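You operate a simulated robot arm through the tools that you are given. There is no shell and no other tool. Be economical: measure what you need, move in short steps, check, and stop when the job is done.

You run a simulated robot arm. Do the job below in one go: nothing can be reset, and whatever is moved stays where it is left.

JOB
Give the oversize wheel one pass on the dressing rig, then the oversize collar.
Fine: the displays show which; hands clear during a pass; return the block after. Set down upright: dressing block.

It is judged by the outcome, as a careful person would: the job done as asked, and still so three seconds after it is handed in. It fails if anything else is knocked over, pushed out of place, dropped, spilled or broken.

ROBOT AND FRAMES
A 7-joint arm with a two-finger parallel gripper, fixed in place. Base frame: the origin is at the foot of the arm, x ahead of it, y to its left, z up; the work surface is at about z = 965. Units: mm, rad, N and s.
Its first joint turns from -2.601 to 2.601 rad. Payload 3.43 kg.
The tool frame sits at the grasp point between the pads (the TCP): z along the fingers, y along the line on which they close. The tips reach 30 mm beyond it. The gripper opens to 94 mm. The fingers are 28 mm wide and 10 mm thick; the gripper's body (50 by 96 mm) begins 55 mm behind the TCP.
Orientation is that of the tool frame in the base frame, as [roll, pitch, yaw] about the fixed x, y, z axes, in that order (R = Rz(yaw) Ry(pitch) Rx(roll)). With the fingers straight down and closing along the base's y, the tool's x points along the base's -x, its y along +y and its z along -z.

CONTROLS
- The arm moves only by the tool jog_arm. Its arguments are lists of equal length, an entry for each row: "offset": the shift along the tool's x, y, z in units of 250 mm (1.0 is 250 mm), a list of three; "rot": the turn, a rotation vector about the tool's x, y, z in units of 180 degrees (1.0 is 180 degrees), a list of three; "hand": the gripper command, from -1 (fully open) to 1 (shut), values between in proportion. In form: {"offset": [[dx, dy, dz], ...], "rot": [[rx, ry, rz], ...], "hand": [hand, ...]}. A call has 1 to 10 rows; each row is the pose to reach, as a shift and turn from the pose commanded when the call began, along the tool's axes at that moment. A call with a number of a shift or a turn outside -1 to 1 is refused whole. Each row takes 0.2 s and may step no farther than 50 mm and 0.15 rad from the row before; otherwise, or with a gripper value out of range, the whole call is refused. A pose out of reach is approached as far as the arm can. The call stops where the force on the tool passes 90 N (or 10 N more than at its start, if that is more) or the arm is blocked; 0.2 s more then pass. Each finger travels about 45 mm/s and halts on what it meets, pressing with about 43 N; the grip force reading is that of the motor and also rises with nothing between the fingers. The clock runs only during rows and for 0.2 s after the last one: add rows that repeat a pose to give the fingers time. The reply holds the time, the measured pose of the TCP, the force on the tool along the base axes, the opening and the grip force, in the units named above and with some noise, with the torque about the TCP (base axes, N m) and any sound that the robot's microphone picked up, and new pictures: "show" is both (left out), scene, wrist or none.
- Cameras (640 x 400 px; columns grow to the right, rows downward): "scene" is fixed at [50.1, -648.7, 1675.2]; the picture's right is [0.39, -0.92, 0.00], its down [-0.56, -0.24, -0.79] and it looks along [0.73, 0.31, -0.61] (base axes); focal length 336 px, centre (320, 200). "wrist" rides on the gripper at [76, 14, -102] in the tool frame; the picture's right is [-0.18, 0.98, 0.00], its down [-0.75, -0.14, -0.64] and it looks along [-0.63, -0.12, 0.77] (tool axes); focal length 243 px, centre (320, 200). There is no depth. A picture from a camera that has moved, and an enlarged one, comes with that camera's place and axes in the base frame and with its lens.
- zoom(camera, box): a new picture of the part [left, top, right, bottom] of that camera's present view, enlarged. The clock stands still meanwhile.
- sign_off(): hands the job in; it is judged then, once.

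Work in short steps. Places have to be worked out from the pictures, the camera data and where the tool is seen: move nearer, look again, correct. Check each grasp and each placing, and mend what went wrong. You have 120 turns and 200 pictures in all, those below and enlarged ones among them. Open the gripper and draw the arm clear of the work before you hand the job in, unless the task says otherwise; then end with one line.

The tools are called after ">>>" as a command line: name --argument value ..., lists and objects as JSON in quotes. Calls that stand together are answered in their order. jog_arm: Moves the arm, as the interface text tells. Its arguments: {"type":"object","properties":{"offset":{"type":"array","items":{"type":"array","items":{"type":"number"}}},"rot":{"type":"array","items":{"type":"array","items":{"type":"number"}}},"hand":{"type":"array","items":{"type":"number"}},"show":{"type":"string","enum":["both","scene","wrist","none"]}},"required":["offset","rot","hand"]} The other tools are called the same way: zoom (camera, box) takes an enlarged picture of a part of a camera's view; sign_off () hands the job in.

At the start:

```text
clock: 0.0
tool_pos: [904.1, -400.0, 1171.8]
ee_rot: [3.14, 0.0, 3.141]
force: [0.6, 0.2, -0.8]
moment: [0.02, 0.02, 0.02]
opening: 94.0
gripper_force: 0.0
```

scene: 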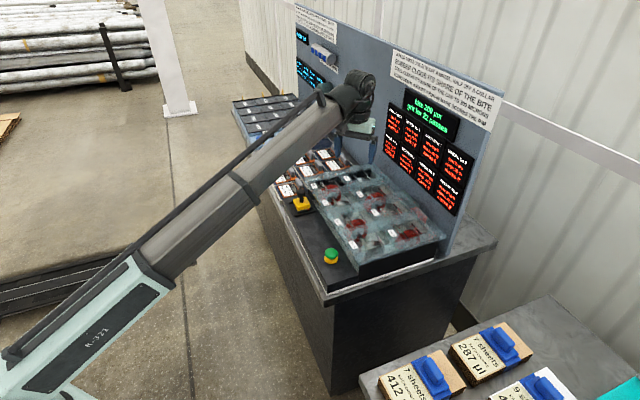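
wrist: 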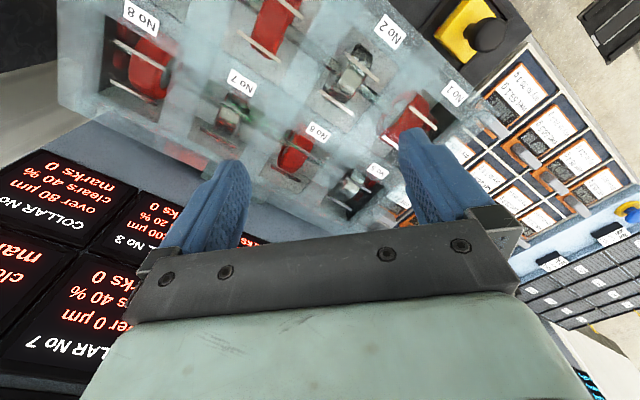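

I'll read the signs and displays first.

>>> zoom --camera "scene" --box '[370, 40, 510, 220]'

>>> zoom --camera "scene" --box '[280, 0, 400, 100]'

>>> zoom --camera "scene" --box '[230, 90, 450, 300]'

>>> zoom --camera "scene" --box '[360, 290, 640, 400]'

```text
2.22 times, centred on (440, 130) of scene
camera zoom: at [50.1, -648.7, 1675.2], right [0.39, -0.92, 0.0], down [-0.56, -0.24, -0.79], along [0.73, 0.31, -0.61], focal length 747 px, centre (53, 356)
```

zoom: 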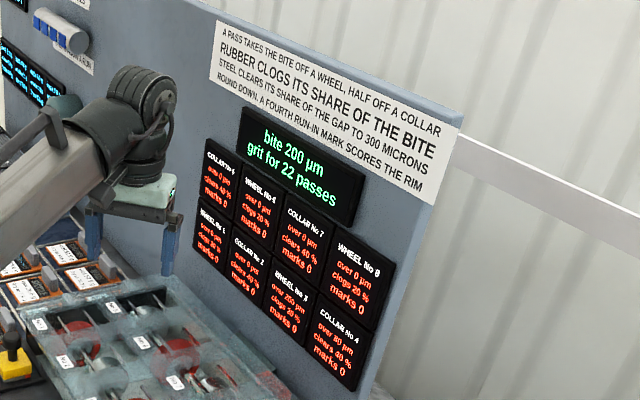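

```text
4.00 times, centred on (340, 50) of scene
camera zoom: at [50.1, -648.7, 1675.2], right [0.39, -0.92, 0.0], down [-0.56, -0.24, -0.79], along [0.73, 0.31, -0.61], focal length 1345 px, centre (240, 800)
```

zoom: 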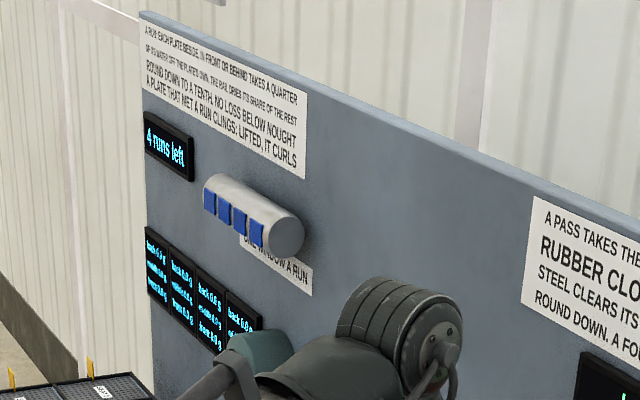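

```text
1.90 times, centred on (340, 195) of scene
camera zoom: at [50.1, -648.7, 1675.2], right [0.39, -0.92, 0.0], down [-0.56, -0.24, -0.79], along [0.73, 0.31, -0.61], focal length 640 px, centre (282, 210)
```

zoom: 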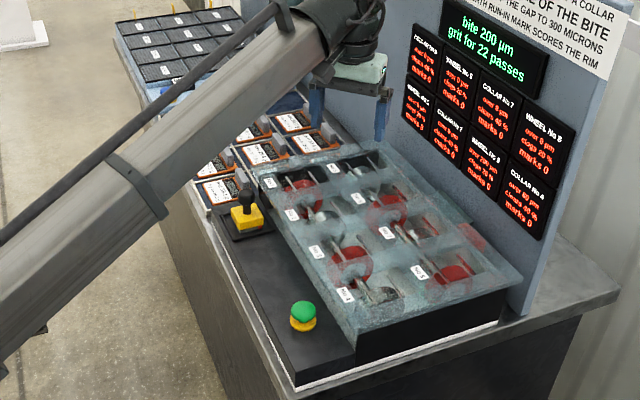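

```text
2.29 times, centred on (500, 345) of scene
camera zoom: at [50.1, -648.7, 1675.2], right [0.39, -0.92, 0.0], down [-0.56, -0.24, -0.79], along [0.73, 0.31, -0.61], focal length 769 px, centre (-91, -131)
```

zoom: 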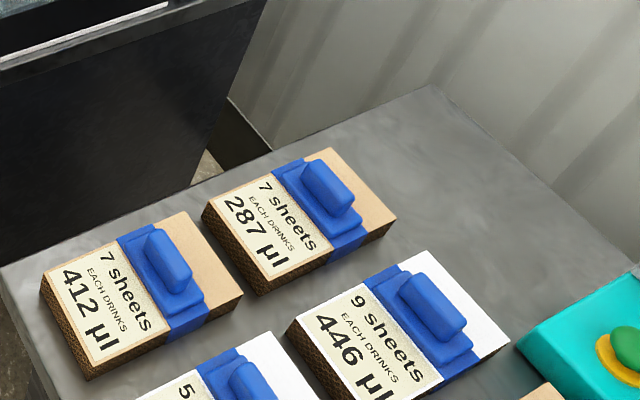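

>>> zoom --camera "scene" --box '[380, 85, 480, 220]'

>>> zoom --camera "scene" --box '[280, 140, 400, 220]'

>>> zoom --camera "scene" --box '[310, 190, 450, 300]'

>>> zoom --camera "wrist" --box '[60, 0, 500, 240]'

>>> zoom --camera "wrist" --box '[380, 0, 640, 250]'

```text
2.96 times, centred on (430, 152) of scene
camera zoom: at [50.1, -648.7, 1675.2], right [0.39, -0.92, 0.0], down [-0.56, -0.24, -0.79], along [0.73, 0.31, -0.61], focal length 996 px, centre (-6, 341)
```

zoom: 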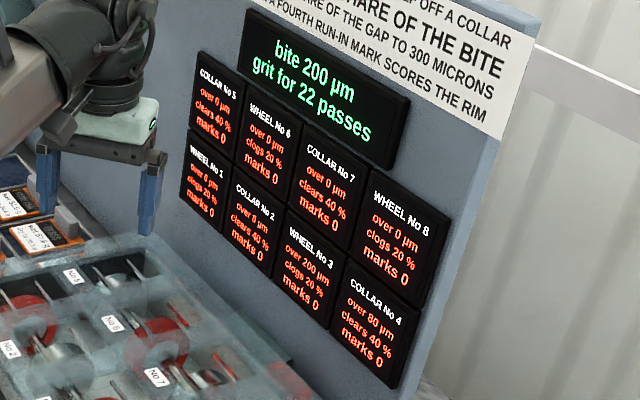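

```text
5.00 times, centred on (340, 180) of scene
camera zoom: at [50.1, -648.7, 1675.2], right [0.39, -0.92, 0.0], down [-0.56, -0.24, -0.79], along [0.73, 0.31, -0.61], focal length 1681 px, centre (220, 300)
```

zoom: 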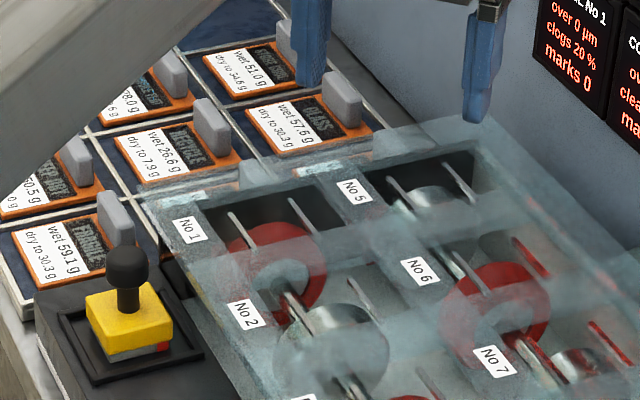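

```text
3.64 times, centred on (380, 245) of scene
camera zoom: at [50.1, -648.7, 1675.2], right [0.39, -0.92, 0.0], down [-0.56, -0.24, -0.79], along [0.73, 0.31, -0.61], focal length 1223 px, centre (102, 36)
```

zoom: 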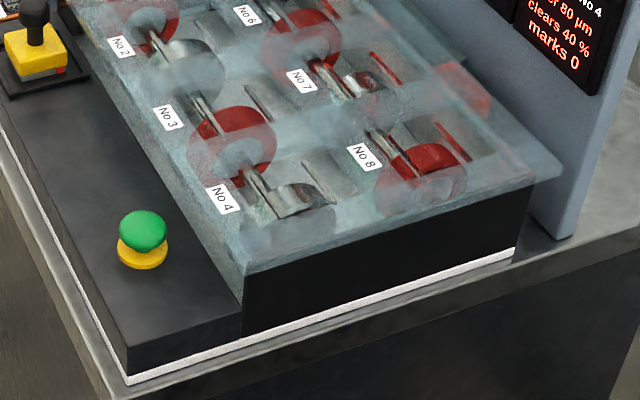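

```text
1.45 times, centred on (280, 120) of wrist
camera zoom: at [827.4, -384.6, 1274.4], right [0.18, 0.98, 0.0], down [0.75, -0.14, 0.64], along [0.63, -0.12, -0.77], focal length 353 px, centre (378, 316)
```

zoom: 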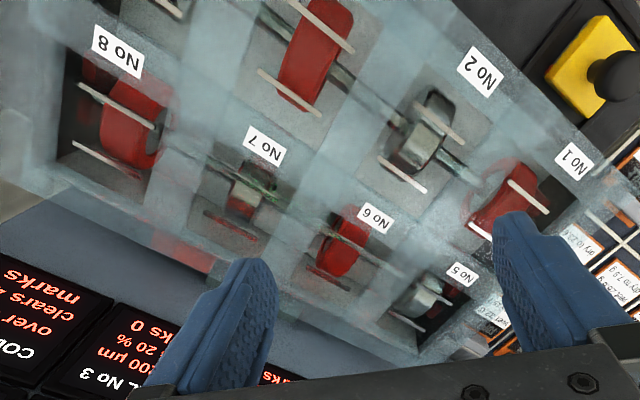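

```text
1.60 times, centred on (510, 125) of wrist
camera zoom: at [827.4, -384.6, 1274.4], right [0.18, 0.98, 0.0], down [0.75, -0.14, 0.64], along [0.63, -0.12, -0.77], focal length 388 px, centre (16, 320)
```

zoom: 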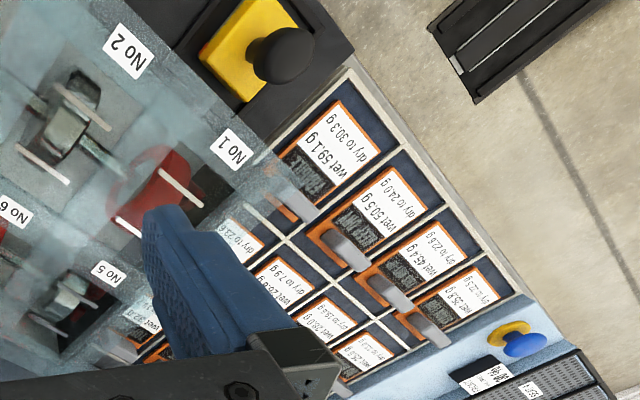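

Displays: Wheel No 3 (over 200 µm) and Collar No 4 (over 80 µm) are the oversize ones. The yellow block with a black knob sits near (888,-227,~940) by triangulation; I move above it for a closer look.

>>> jog_arm --offset '[[0.02, 0.16, 0.06], [0.04, 0.32, 0.12], [0.07, 0.48, 0.18], [0.09, 0.64, 0.22], [0.09, 0.66, 0.22]]' --rot '[[0, 0, 0], [0, 0, 0], [0, 0, 0], [0, 0, 0], [0, 0, 0]]' --hand '[-1, -1, -1, -1, -1]'

```text
clock: 1.2
tool_pos: [882.5, -233.0, 1118.0]
ee_rot: [-3.141, 0.001, -3.14]
force: [0.0, -0.5, 0.2]
moment: [-0.01, 0.04, 0.01]
opening: 94.2
gripper_force: 0.1
camera wrist: at [806.0, -218.6, 1220.2], right [0.18, 0.98, 0.0], down [0.75, -0.14, 0.64], along [0.63, -0.12, -0.77], focal length 243 px, centre (320, 200)
```

scene: 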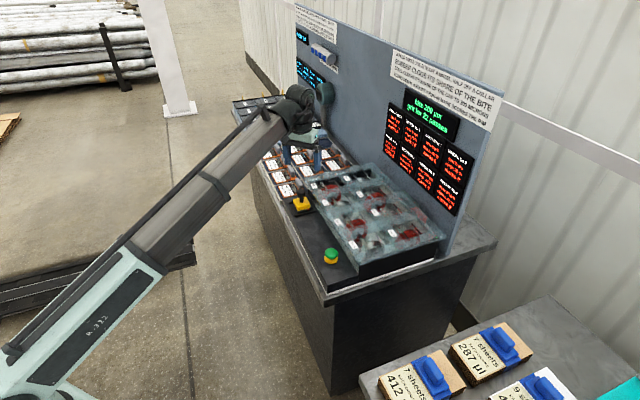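
wrist: 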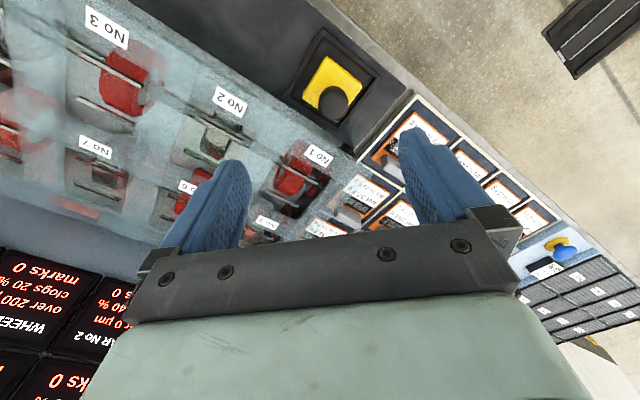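

Knob is at roughly (892,-222,~965) and the rig is turned 45°. I turn the tool 45° to line up with the rig and centre above the block.

>>> jog_arm --offset '[[-0.01, 0.01, 0.02], [-0.02, 0.02, 0.05], [-0.03, 0.03, 0.08], [-0.04, 0.04, 0.1], [-0.04, 0.044, 0.12], [-0.04, 0.044, 0.12]]' --rot '[[0, 0, 0.042], [0, 0, 0.084], [0, 0, 0.126], [0, 0, 0.168], [0, 0, 0.21], [0, 0, 0.25]]' --hand '[-1, -1, -1, -1, -1, -1]' --show "wrist"

```text
clock: 2.6
tool_pos: [890.7, -224.7, 1087.5]
ee_rot: [-3.141, 0.0, 2.353]
force: [-0.4, 0.9, -0.6]
moment: [0.02, -0.02, -0.01]
opening: 94.0
gripper_force: 0.1
camera wrist: at [847.3, -159.6, 1189.4], right [0.83, 0.56, 0.0], down [0.43, -0.63, 0.64], along [0.36, -0.53, -0.77], focal length 243 px, centre (320, 200)
```

wrist: 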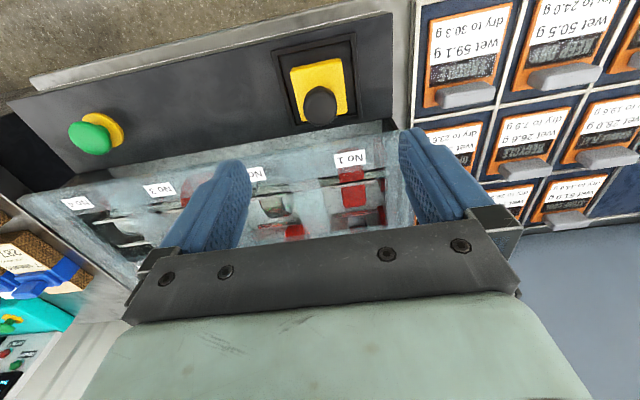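

>>> zoom --camera "wrist" --box '[250, 20, 410, 140]'

>>> zoom --camera "scene" --box '[275, 150, 345, 230]'

```text
3.33 times, centred on (330, 80) of wrist
camera zoom: at [847.3, -159.6, 1189.4], right [0.83, 0.56, 0.0], down [0.43, -0.63, 0.64], along [0.36, -0.53, -0.77], focal length 809 px, centre (287, 600)
```

zoom: 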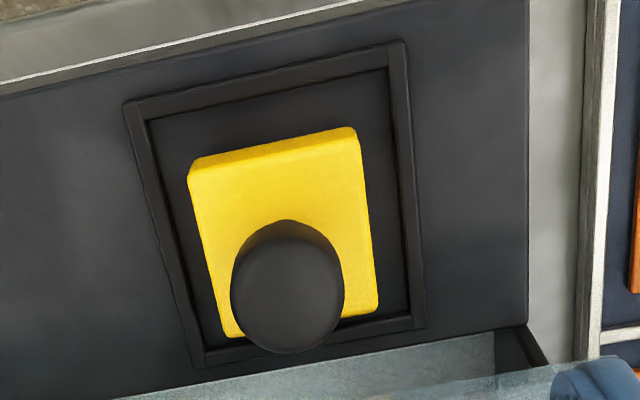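

```text
5.00 times, centred on (310, 190) of scene
camera zoom: at [50.1, -648.7, 1675.2], right [0.39, -0.92, 0.0], down [-0.56, -0.24, -0.79], along [0.73, 0.31, -0.61], focal length 1681 px, centre (370, 250)
```

zoom: 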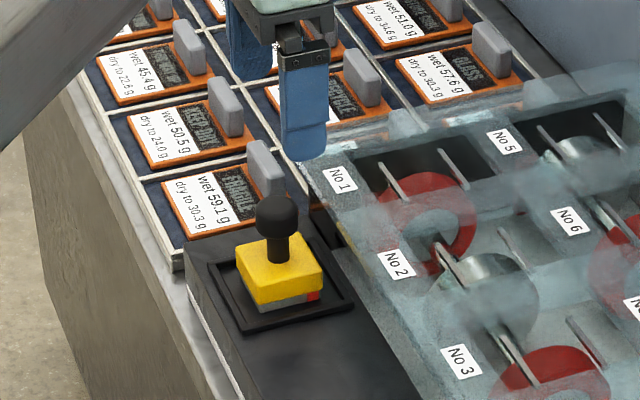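

Block sits in its tray; the knob is ~30 mm across directly under the TCP. I descend partway and check alignment.

>>> jog_arm --offset '[[0, 0, 0.1], [0, 0, 0.2], [0, 0, 0.28], [0, 0, 0.28]]' --rot '[[0, 0, 0], [0, 0, 0], [0, 0, 0], [0, 0, 0]]' --hand '[-1, -1, -1, -1]'

```text
clock: 3.6
tool_pos: [893.1, -222.0, 1017.9]
ee_rot: [-3.141, 0.0, 2.356]
force: [0.1, 0.1, 0.3]
moment: [0.0, 0.02, 0.01]
opening: 94.0
gripper_force: 0.1
camera wrist: at [848.3, -158.1, 1120.0], right [0.83, 0.56, 0.0], down [0.43, -0.63, 0.64], along [0.36, -0.53, -0.77], focal length 243 px, centre (320, 200)
```

scene: 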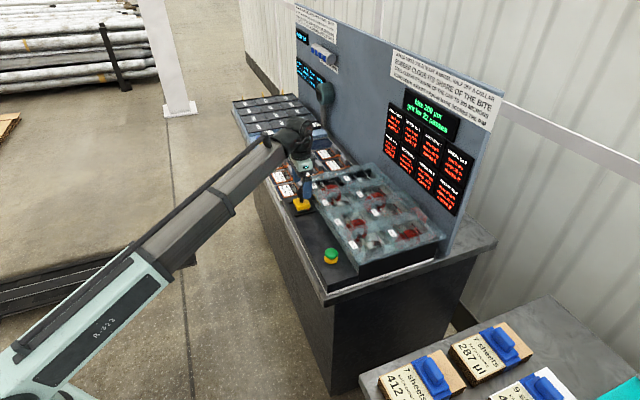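
wrist: 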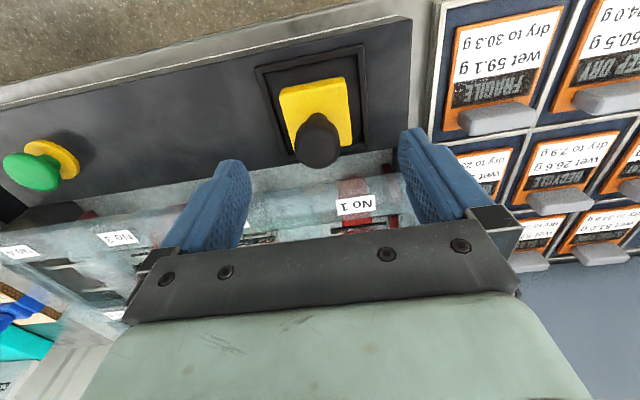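

Knob about (893,-225,958). Descending to grip height, with a force check.

>>> jog_arm --offset '[[-0.004, 0, 0.1], [-0.008, 0, 0.18], [-0.008, 0, 0.228], [-0.008, 0, 0.228]]' --rot '[[0, 0, 0], [0, 0, 0], [0, 0, 0], [0, 0, 0]]' --hand '[-1, -1, -1, -1]'

>>> zoom --camera "scene" --box '[270, 160, 340, 230]'

```text
clock: 4.6
tool_pos: [894.8, -224.4, 961.1]
ee_rot: [-3.141, 0.0, 2.358]
force: [-0.6, -0.2, 0.0]
moment: [-0.03, -0.01, 0.01]
opening: 93.9
gripper_force: 0.0
camera wrist: at [850.1, -160.4, 1063.2], right [0.83, 0.56, 0.0], down [0.43, -0.63, 0.64], along [0.36, -0.53, -0.77], focal length 243 px, centre (320, 200)
```

scene: 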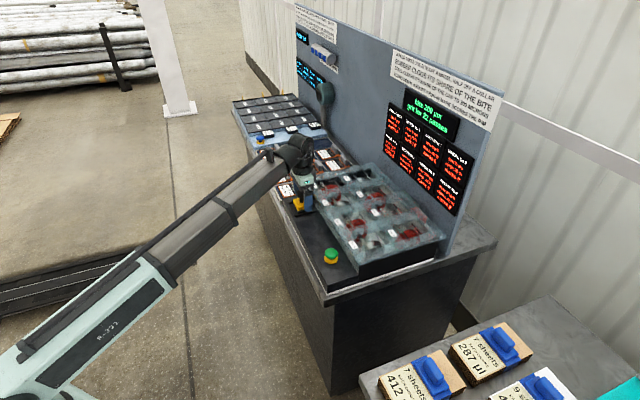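
wrist: 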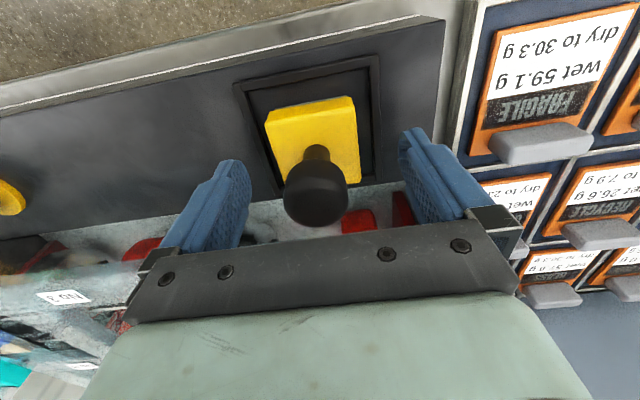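

```text
5.71 times, centred on (305, 195) of scene
camera zoom: at [50.1, -648.7, 1675.2], right [0.39, -0.92, 0.0], down [-0.56, -0.24, -0.79], along [0.73, 0.31, -0.61], focal length 1921 px, centre (406, 229)
```

zoom: 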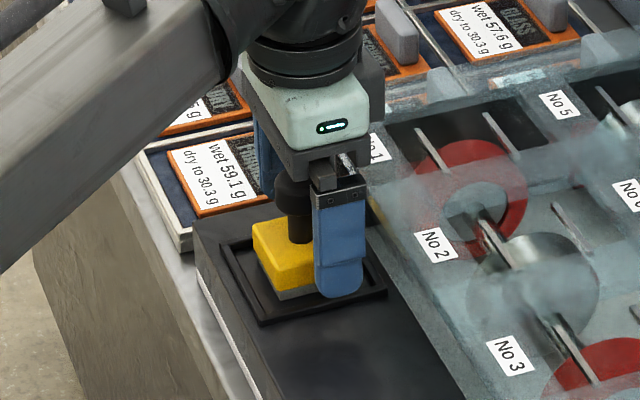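

Knob is centred between the pads; raise 4 mm to its equator and close.

>>> jog_arm --offset '[[0, -0.004, -0.012], [0, -0.004, -0.012], [0, -0.004, -0.012], [0, -0.004, -0.012], [0, -0.004, -0.012], [0, -0.004, -0.012], [0, -0.004, -0.012], [0, -0.004, -0.012]]' --rot '[[0, 0, 0], [0, 0, 0], [0, 0, 0], [0, 0, 0], [0, 0, 0], [0, 0, 0], [0, 0, 0], [0, 0, 0]]' --hand '[0, 0.3, 0.6, 1, 1, 1, 1, 1]' --show "wrist"

```text
clock: 6.4
tool_pos: [893.1, -225.1, 963.4]
ee_rot: [3.141, 0.0, 2.355]
force: [-0.2, 0.0, 2.3]
moment: [-0.05, 0.1, -0.02]
opening: 49.5
gripper_force: 42.4
camera wrist: at [849.5, -161.1, 1065.6], right [0.83, 0.56, 0.0], down [0.43, -0.63, 0.64], along [0.36, -0.53, -0.77], focal length 243 px, centre (320, 200)
```

wrist: 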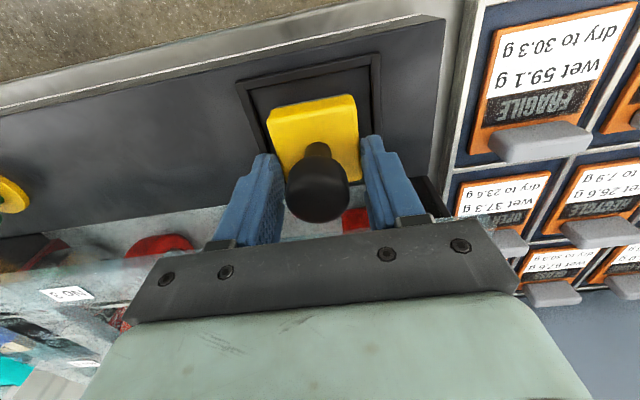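

The opening of 49.5 means the tips caught the yellow body, not the knob. I reopen, raise 15 mm, and close on the knob itself.

>>> jog_arm --offset '[[0, 0, 0], [0, 0, 0], [0, 0, 0], [0, 0, -0.06], [0, 0, -0.06], [0, 0, -0.06], [0, 0, -0.06], [0, 0, -0.06], [0, 0, -0.06]]' --rot '[[0, 0, 0], [0, 0, 0], [0, 0, 0], [0, 0, 0], [0, 0, 0], [0, 0, 0], [0, 0, 0], [0, 0, 0], [0, 0, 0]]' --hand '[-0.3, -0.3, -0.3, -0.3, 0.3, 1, 1, 1, 1]' --show "wrist"

```text
clock: 8.4
tool_pos: [893.2, -224.7, 977.6]
ee_rot: [3.141, 0.0, 2.356]
force: [0.5, -0.2, -0.2]
moment: [-0.01, -0.02, -0.01]
opening: 31.1
gripper_force: 42.8
camera wrist: at [849.6, -160.6, 1080.3], right [0.83, 0.56, 0.0], down [0.43, -0.63, 0.64], along [0.36, -0.53, -0.77], focal length 243 px, centre (320, 200)
```

wrist: 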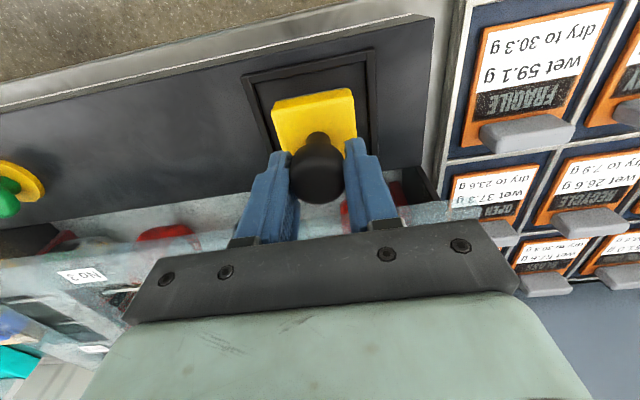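

Knob now gripped (31 mm). Lift straight up and check.

>>> jog_arm --offset '[[0, 0, -0.04], [0, 0, -0.12], [0, 0, -0.25], [0, 0, -0.4], [0, 0, -0.5], [0, 0, -0.5]]' --rot '[[0, 0, 0], [0, 0, 0], [0, 0, 0], [0, 0, 0], [0, 0, 0], [0, 0, 0]]' --hand '[1, 1, 1, 1, 1, 1]'

>>> zoom --camera "scene" --box '[270, 140, 350, 230]'

```text
clock: 9.8
tool_pos: [892.7, -225.7, 1103.7]
ee_rot: [3.14, 0.0, 2.357]
force: [-0.1, 0.9, -2.8]
moment: [0.0, 0.01, -0.03]
opening: 31.1
gripper_force: 43.4
camera wrist: at [848.2, -161.3, 1205.1], right [0.83, 0.56, 0.0], down [0.43, -0.63, 0.64], along [0.36, -0.53, -0.77], focal length 243 px, centre (320, 200)
```

scene: 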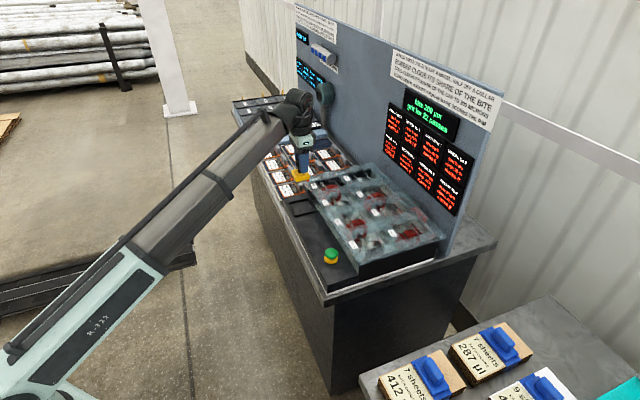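
wrist: 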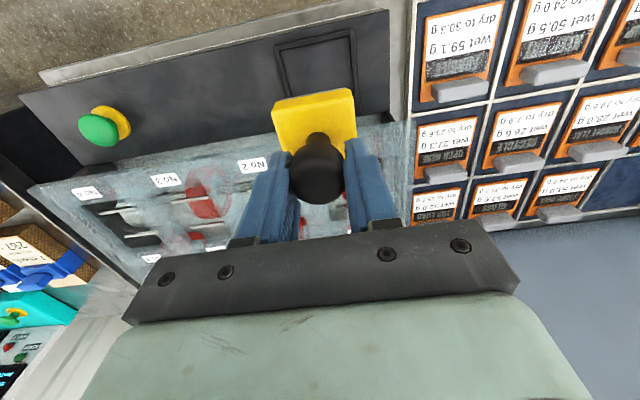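

```text
4.44 times, centred on (310, 185) of scene
camera zoom: at [50.1, -648.7, 1675.2], right [0.39, -0.92, 0.0], down [-0.56, -0.24, -0.79], along [0.73, 0.31, -0.61], focal length 1494 px, centre (364, 267)
```

zoom: 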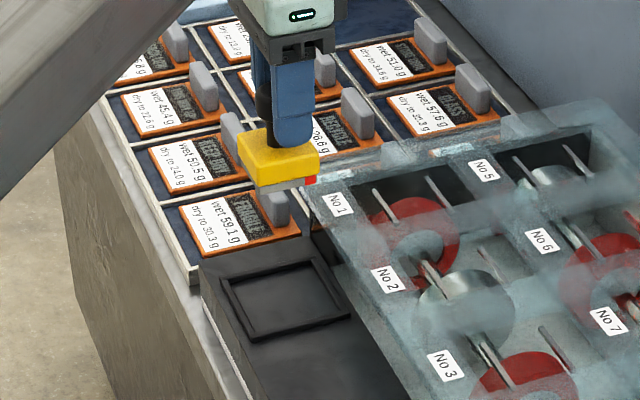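

Block held. I move along the rig (tool −y), a bit higher, to look down at bays 3 and 4.

>>> jog_arm --offset '[[0.04, -0.15, -0.05], [0.08, -0.3, -0.1], [0.12, -0.45, -0.12], [0.12, -0.45, -0.12]]' --rot '[[0, 0, 0], [0, 0, 0], [0, 0, 0], [0, 0, 0]]' --hand '[1, 1, 1, 1]'

>>> zoom --camera "wrist" --box '[90, 100, 410, 300]'

>>> zoom --camera "scene" --box '[310, 190, 430, 270]'

```text
clock: 10.8
tool_pos: [789.4, -283.3, 1133.7]
ee_rot: [3.141, 0.0, 2.357]
force: [-1.1, -0.5, -2.9]
moment: [-0.02, -0.04, -0.02]
opening: 30.7
gripper_force: 42.8
camera wrist: at [745.9, -218.1, 1235.9], right [0.83, 0.56, 0.0], down [0.43, -0.63, 0.64], along [0.36, -0.53, -0.77], focal length 243 px, centre (320, 200)
```

scene: 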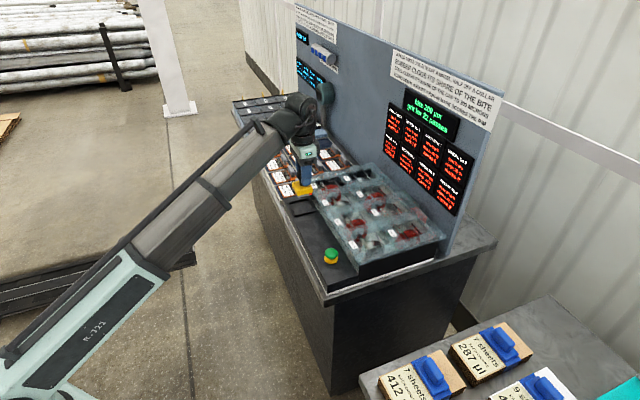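
wrist: 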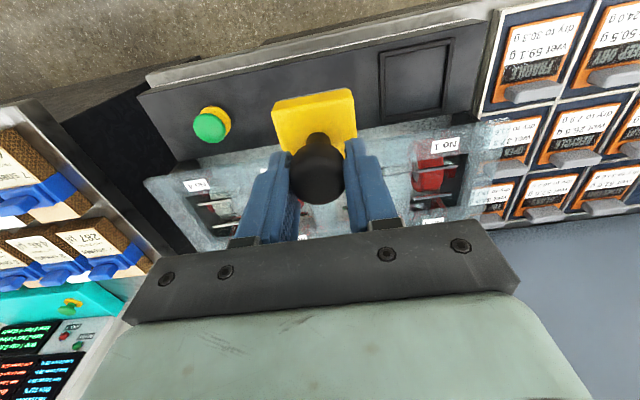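

```text
2.00 times, centred on (250, 200) of wrist
camera zoom: at [745.9, -218.1, 1235.9], right [0.83, 0.56, 0.0], down [0.43, -0.63, 0.64], along [0.36, -0.53, -0.77], focal length 485 px, centre (460, 200)
```

zoom: 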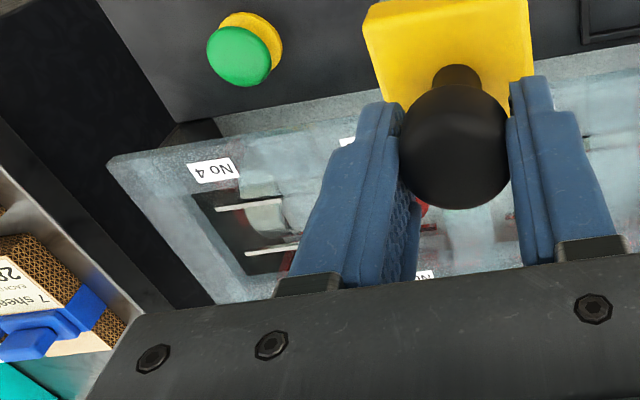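

```text
5.00 times, centred on (370, 230) of scene
camera zoom: at [50.1, -648.7, 1675.2], right [0.39, -0.92, 0.0], down [-0.56, -0.24, -0.79], along [0.73, 0.31, -0.61], focal length 1681 px, centre (70, 50)
```

zoom: 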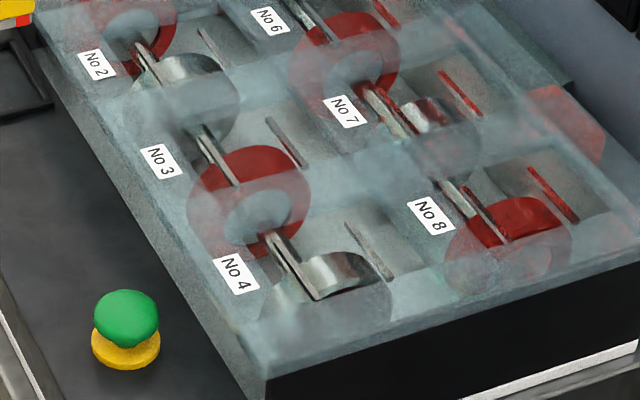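

>>> zoom --camera "scene" --box '[280, 150, 330, 210]'

```text
6.67 times, centred on (305, 180) of scene
camera zoom: at [50.1, -648.7, 1675.2], right [0.39, -0.92, 0.0], down [-0.56, -0.24, -0.79], along [0.73, 0.31, -0.61], focal length 2242 px, centre (420, 333)
```

zoom: 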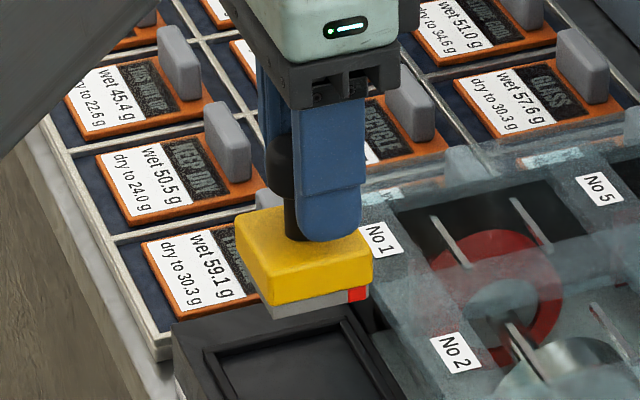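

Bay 3's rails centre works out to about (840,-444), rails near z 960, guard top z 975. I move the block to hover over it.

>>> jog_arm --offset '[[-0.12, -0.062, 0], [-0.24, -0.125, 0], [-0.36, -0.187, 0], [-0.48, -0.25, 0], [-0.6, -0.312, 0.06], [-0.6, -0.312, 0.1], [-0.6, -0.312, 0.1]]' --rot '[[0, 0, 0], [0, 0, 0], [0, 0, 0], [0, 0, 0], [0, 0, 0], [0, 0, 0], [0, 0, 0]]' --hand '[1, 1, 1, 1, 1, 1, 1]'

>>> zoom --camera "scene" --box '[320, 170, 420, 250]'

>>> zoom --camera "wrist" --box '[200, 20, 440, 240]'

```text
clock: 12.4
tool_pos: [841.8, -444.9, 1106.8]
ee_rot: [3.138, 0.001, 2.356]
force: [0.1, 1.2, -2.3]
moment: [0.0, -0.02, -0.01]
opening: 30.8
gripper_force: 43.3
camera wrist: at [798.1, -380.4, 1209.3], right [0.83, 0.56, 0.0], down [0.43, -0.63, 0.64], along [0.36, -0.53, -0.77], focal length 243 px, centre (320, 200)
```

scene: 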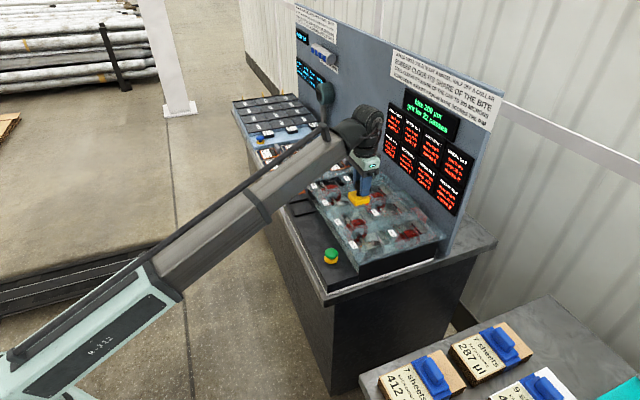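
wrist: 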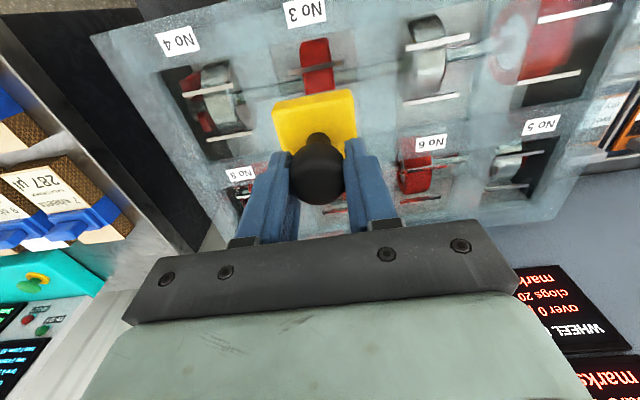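

```text
5.00 times, centred on (370, 210) of scene
camera zoom: at [50.1, -648.7, 1675.2], right [0.39, -0.92, 0.0], down [-0.56, -0.24, -0.79], along [0.73, 0.31, -0.61], focal length 1681 px, centre (70, 150)
```

zoom: 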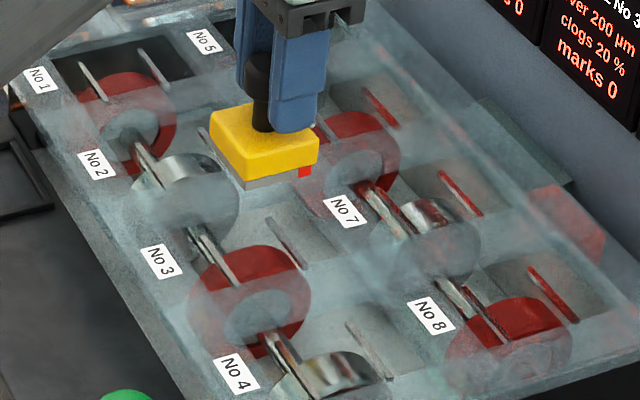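

```text
1.82 times, centred on (320, 130) of wrist
camera zoom: at [798.1, -380.4, 1209.3], right [0.83, 0.56, 0.0], down [0.43, -0.63, 0.64], along [0.36, -0.53, -0.77], focal length 441 px, centre (320, 327)
```

zoom: 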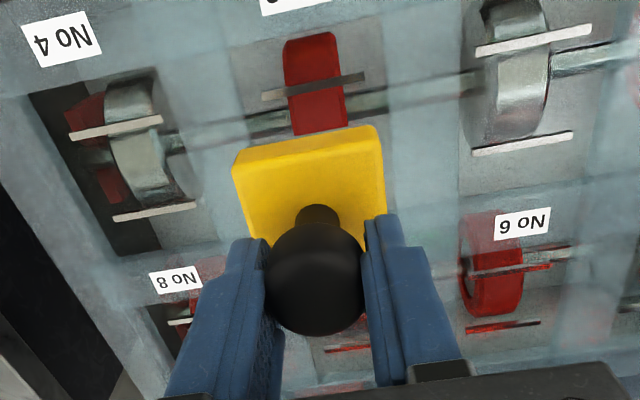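

Neighbouring rails give bay 3 centre as (840,-441). Shift 4 mm and lower partway, then look.

>>> jog_arm --offset '[[0.015, 0.006, 0.06], [0.015, 0.006, 0.12], [0.015, 0.006, 0.152], [0.015, 0.006, 0.152]]' --rot '[[0, 0, 0], [0, 0, 0], [0, 0, 0], [0, 0, 0]]' --hand '[1, 1, 1, 1]' --show "wrist"

>>> zoom --camera "scene" --box '[330, 180, 400, 240]'

```text
clock: 13.4
tool_pos: [840.5, -440.1, 1071.5]
ee_rot: [3.141, -0.001, 2.357]
force: [-0.6, -0.9, -2.2]
moment: [-0.01, -0.03, 0.0]
opening: 30.6
gripper_force: 43.0
camera wrist: at [796.0, -375.6, 1172.5], right [0.83, 0.56, 0.0], down [0.43, -0.63, 0.64], along [0.36, -0.53, -0.77], focal length 243 px, centre (320, 200)
```

wrist: 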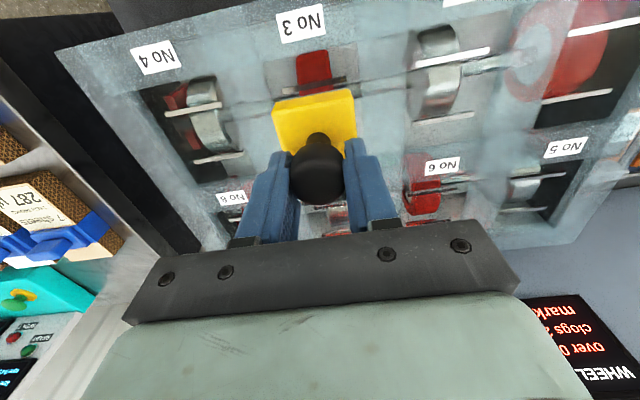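

```text
6.67 times, centred on (365, 210) of scene
camera zoom: at [50.1, -648.7, 1675.2], right [0.39, -0.92, 0.0], down [-0.56, -0.24, -0.79], along [0.73, 0.31, -0.61], focal length 2242 px, centre (20, 133)
```

zoom: 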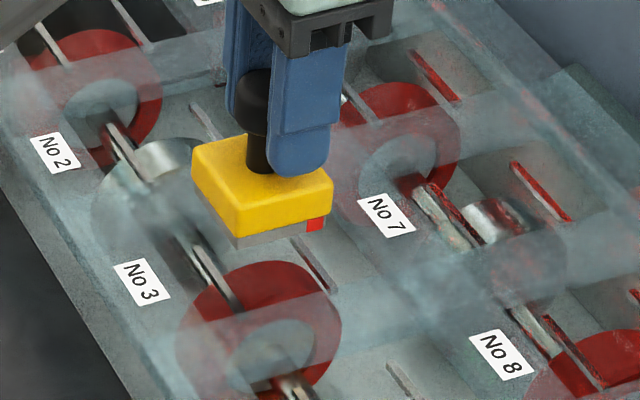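

Aligned. Continue down in smaller steps watching force.

>>> jog_arm --offset '[[0, 0, 0.04], [0, 0, 0.08], [0, 0, 0.1], [0, 0, 0.1]]' --rot '[[0, 0, 0], [0, 0, 0], [0, 0, 0], [0, 0, 0]]' --hand '[1, 1, 1, 1]' --show "wrist"

>>> zoom --camera "scene" --box '[330, 180, 400, 240]'

```text
clock: 14.4
tool_pos: [840.5, -440.6, 1043.4]
ee_rot: [3.14, 0.0, 2.356]
force: [-0.1, 0.0, -2.0]
moment: [0.01, 0.0, -0.01]
opening: 30.7
gripper_force: 43.3
camera wrist: at [796.9, -375.9, 1146.2], right [0.83, 0.56, 0.0], down [0.43, -0.63, 0.64], along [0.36, -0.53, -0.77], focal length 243 px, centre (320, 200)
```

wrist: 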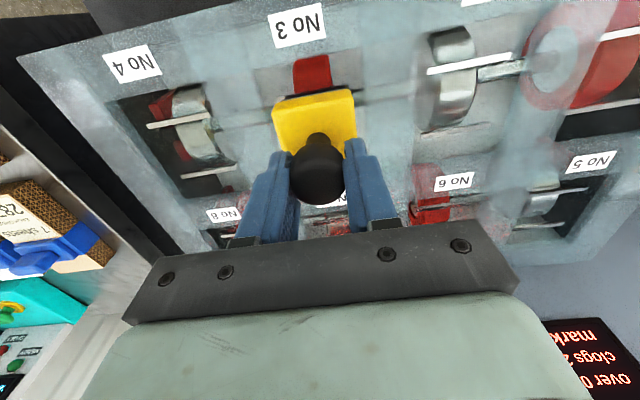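

```text
6.67 times, centred on (365, 210) of scene
camera zoom: at [50.1, -648.7, 1675.2], right [0.39, -0.92, 0.0], down [-0.56, -0.24, -0.79], along [0.73, 0.31, -0.61], focal length 2242 px, centre (20, 133)
```

zoom: 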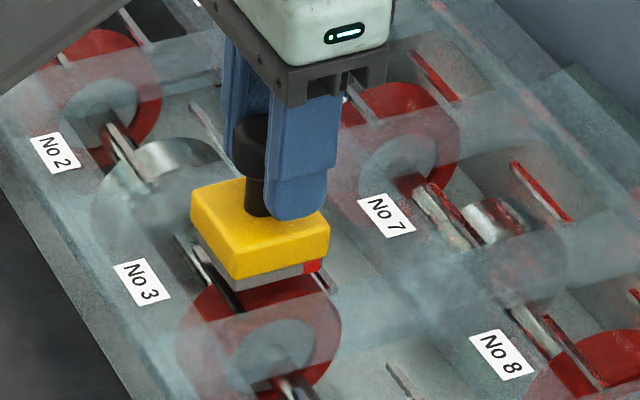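

Still free. Lower in small increments toward contact.

>>> jog_arm --offset '[[0, 0, 0.012], [0, 0, 0.024], [0, 0, 0.036], [0, 0, 0.036]]' --rot '[[0, 0, 0], [0, 0, 0], [0, 0, 0], [0, 0, 0]]' --hand '[1, 1, 1, 1]' --show "none"

>>> zoom --camera "scene" --box '[330, 180, 400, 240]'

```text
clock: 15.4
tool_pos: [840.4, -441.5, 1035.2]
ee_rot: [3.14, 0.0, 2.355]
force: [0.2, -0.3, -2.3]
moment: [0.01, 0.03, -0.01]
opening: 30.8
gripper_force: 43.2
```

```text
6.67 times, centred on (365, 210) of scene
camera zoom: at [50.1, -648.7, 1675.2], right [0.39, -0.92, 0.0], down [-0.56, -0.24, -0.79], along [0.73, 0.31, -0.61], focal length 2242 px, centre (20, 133)
```

zoom: 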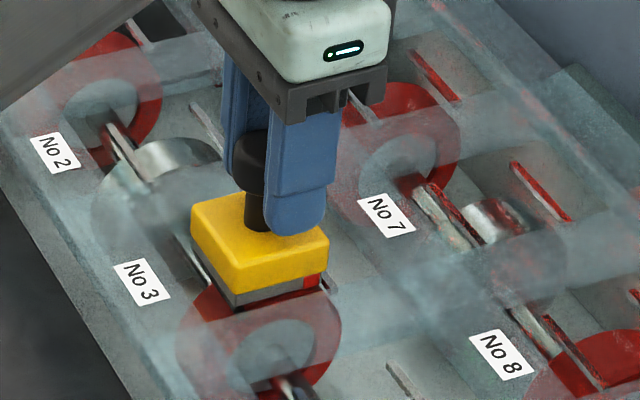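

>>> jog_arm --offset '[[0, 0, 0.01], [0, 0, 0.02], [0, 0, 0.03], [0, 0, 0.03]]' --rot '[[0, 0, 0], [0, 0, 0], [0, 0, 0], [0, 0, 0]]' --hand '[1, 1, 1, 1]' --show "none"

>>> zoom --camera "scene" --box '[330, 180, 400, 240]'

```text
clock: 16.4
tool_pos: [839.2, -439.5, 1030.8]
ee_rot: [3.14, 0.003, 2.355]
force: [0.8, 6.1, 36.8]
moment: [0.21, 0.24, -0.09]
opening: 30.1
gripper_force: 42.4
```

```text
6.67 times, centred on (365, 210) of scene
camera zoom: at [50.1, -648.7, 1675.2], right [0.39, -0.92, 0.0], down [-0.56, -0.24, -0.79], along [0.73, 0.31, -0.61], focal length 2242 px, centre (20, 133)
```

zoom: 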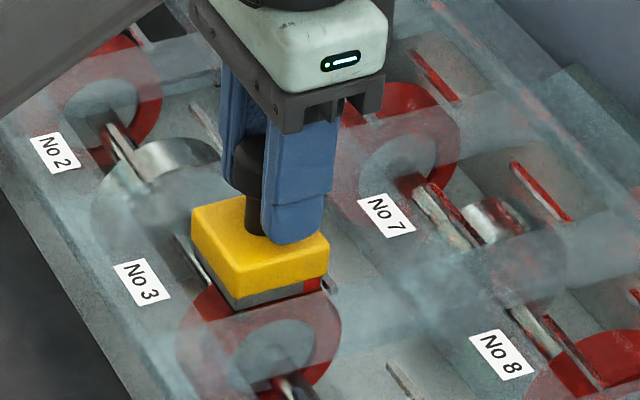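

Contact at TCP z≈1030 with a small moment: seated on the rails. Relieve the force, open, and rise clear.

>>> jog_arm --offset '[[0, 0, -0.011], [0, 0, -0.011], [0, 0, -0.011], [0, 0, -0.011], [0, 0, -0.011]]' --rot '[[0, 0, 0], [0, 0, 0], [0, 0, 0], [0, 0, 0], [0, 0, 0]]' --hand '[1, 1, 0.2, -0.2, -0.2]' --show "none"

>>> zoom --camera "scene" --box '[330, 180, 400, 240]'

```text
clock: 17.6
tool_pos: [839.7, -440.3, 1032.2]
ee_rot: [-3.142, 0.0, 2.357]
force: [0.2, 0.7, 0.7]
moment: [-0.01, 0.02, -0.01]
opening: 56.4
gripper_force: 0.2
```

```text
6.67 times, centred on (365, 210) of scene
camera zoom: at [50.1, -648.7, 1675.2], right [0.39, -0.92, 0.0], down [-0.56, -0.24, -0.79], along [0.73, 0.31, -0.61], focal length 2242 px, centre (20, 133)
```

zoom: 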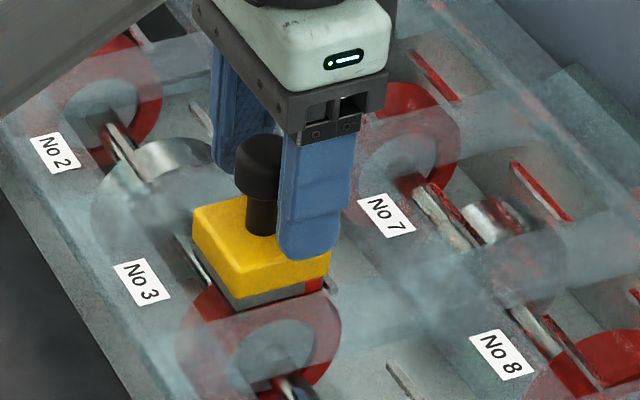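

Block stands on the rails. I rise and move toward the green button at about (701,-403,937), closing the fingers for pressing.

>>> jog_arm --offset '[[0, 0, -0.1], [0, 0, -0.25], [0, 0, -0.4], [0.15, -0.08, -0.4], [0.3, -0.16, -0.4], [0.45, -0.25, -0.35], [0.5, -0.288, -0.2], [0.5, -0.288, -0.1], [0.5, -0.288, -0.1]]' --rot '[[0, 0, 0], [0, 0, 0], [0, 0, 0], [0, 0, 0], [0, 0, 0], [0, 0, 0], [0, 0, 0], [0, 0, 0], [0, 0, 0]]' --hand '[-0.2, -0.2, -0.2, 0.5, 1, 1, 1, 1, 1]'

>>> zoom --camera "scene" --box '[310, 170, 430, 280]'

```text
clock: 19.6
tool_pos: [701.8, -401.4, 1058.7]
ee_rot: [3.141, 0.0, 2.356]
force: [0.0, 0.2, -0.2]
moment: [-0.01, 0.0, -0.04]
opening: 0.2
gripper_force: 32.9
camera wrist: at [658.1, -337.9, 1160.2], right [0.83, 0.56, 0.0], down [0.43, -0.63, 0.64], along [0.36, -0.53, -0.77], focal length 243 px, centre (320, 200)
```

scene: 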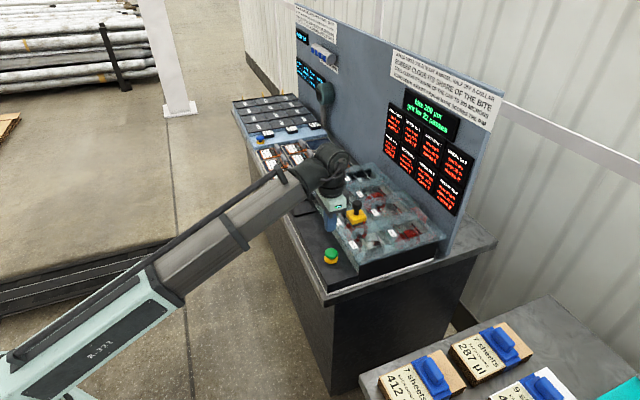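
wrist: 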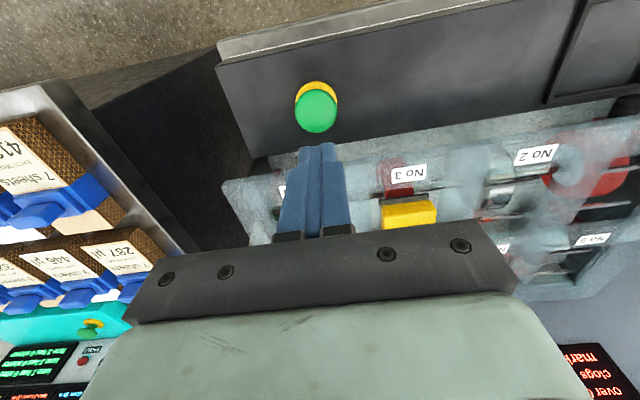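

```text
3.64 times, centred on (370, 225) of scene
camera zoom: at [50.1, -648.7, 1675.2], right [0.39, -0.92, 0.0], down [-0.56, -0.24, -0.79], along [0.73, 0.31, -0.61], focal length 1223 px, centre (138, 109)
```

zoom: 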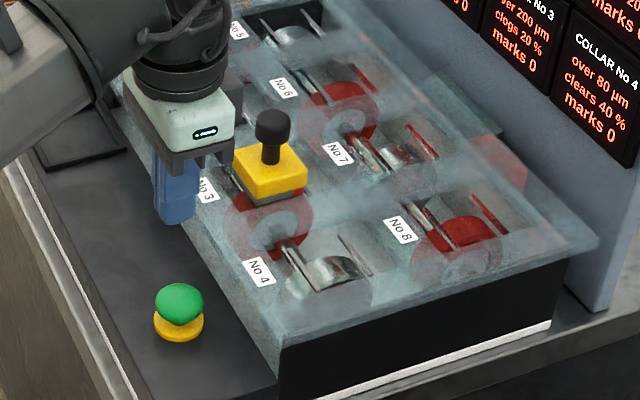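

Block stands well in bay 3. Button refined to (700,-406); lower to just above it.

>>> jog_arm --offset '[[-0.01, -0.018, 0.1], [-0.01, -0.018, 0.2], [-0.01, -0.018, 0.27], [-0.01, -0.018, 0.27]]' --rot '[[0, 0, 0], [0, 0, 0], [0, 0, 0], [0, 0, 0]]' --hand '[1, 1, 1, 1]' --show "wrist"

>>> zoom --camera "scene" --box '[300, 200, 380, 280]'

```text
clock: 20.6
tool_pos: [698.8, -408.2, 987.5]
ee_rot: [3.142, 0.0, 2.357]
force: [-0.2, -0.8, 0.7]
moment: [0.03, 0.0, 0.01]
opening: 0.0
gripper_force: 33.2
camera wrist: at [655.3, -342.9, 1089.7], right [0.83, 0.56, 0.0], down [0.43, -0.63, 0.64], along [0.36, -0.53, -0.77], focal length 243 px, centre (320, 200)
```

wrist: 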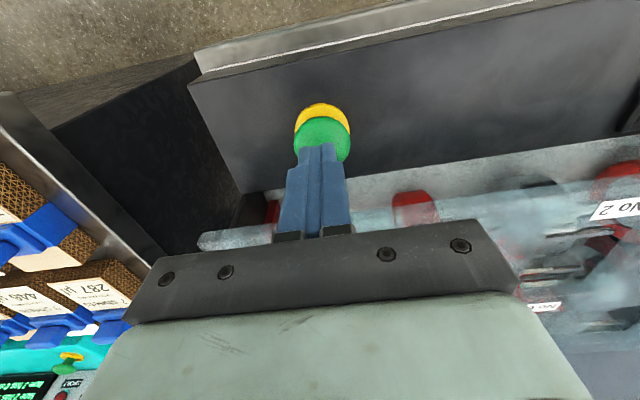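

```text
5.00 times, centred on (340, 240) of scene
camera zoom: at [50.1, -648.7, 1675.2], right [0.39, -0.92, 0.0], down [-0.56, -0.24, -0.79], along [0.73, 0.31, -0.61], focal length 1681 px, centre (220, 0)
```

zoom: 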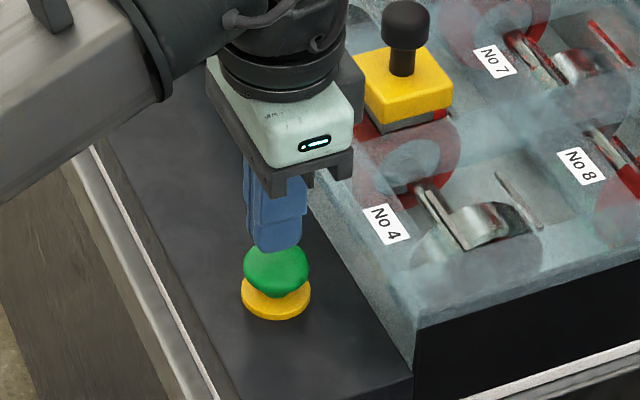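

Tip is over the button. Press and withdraw promptly in one call.

>>> jog_arm --offset '[[0, 0, 0.05], [0, 0, 0.075], [0, 0, 0.095], [0, 0, -0.05], [0.05, 0, -0.2], [0.15, 0, -0.3], [0.25, 0, -0.3]]' --rot '[[0, 0, 0], [0, 0, 0], [0, 0, 0], [0, 0, 0], [0, 0, 0], [0, 0, 0], [0, 0, 0]]' --hand '[1, 1, 1, 1, 1, 1, 1]'

>>> zoom --camera "scene" --box '[320, 80, 480, 280]'

```text
clock: 22.2
tool_pos: [654.4, -366.5, 1063.4]
ee_rot: [-3.141, -0.001, 2.356]
force: [0.1, 0.2, -0.4]
moment: [-0.01, 0.02, 0.0]
opening: 0.0
gripper_force: 33.3
camera wrist: at [610.8, -302.1, 1166.3], right [0.83, 0.56, 0.0], down [0.43, -0.63, 0.64], along [0.36, -0.53, -0.77], focal length 243 px, centre (320, 200)
```

scene: 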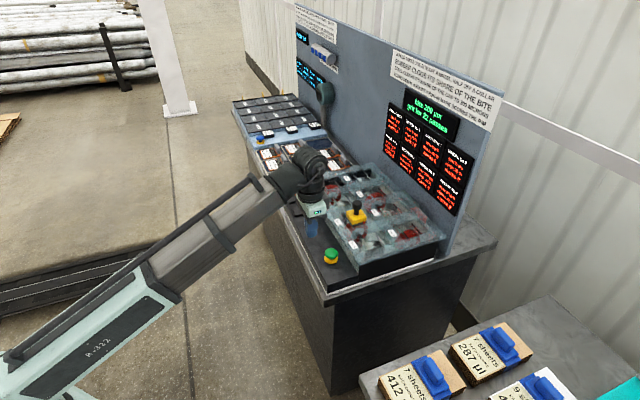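
wrist: 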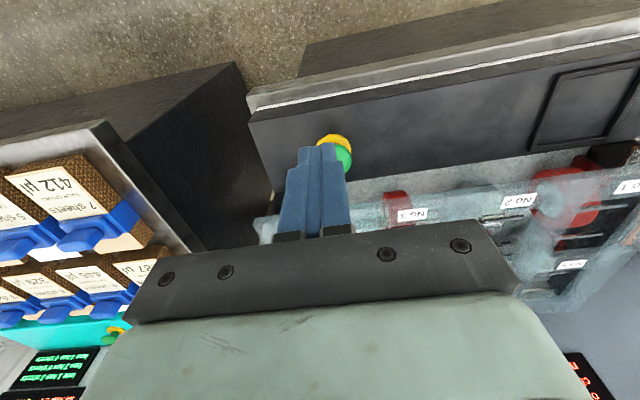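

```text
2.00 times, centred on (400, 180) of scene
camera zoom: at [50.1, -648.7, 1675.2], right [0.39, -0.92, 0.0], down [-0.56, -0.24, -0.79], along [0.73, 0.31, -0.61], focal length 672 px, centre (160, 240)
```

zoom: 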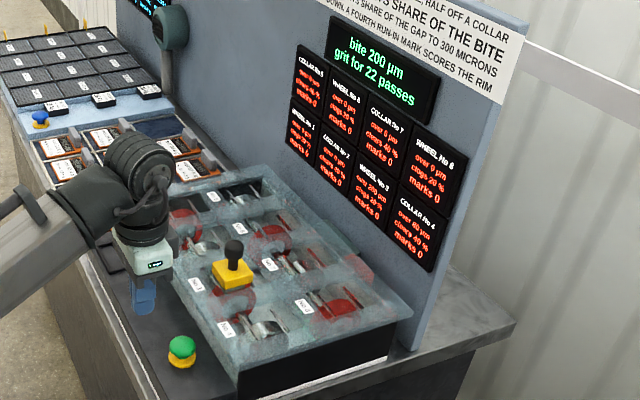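

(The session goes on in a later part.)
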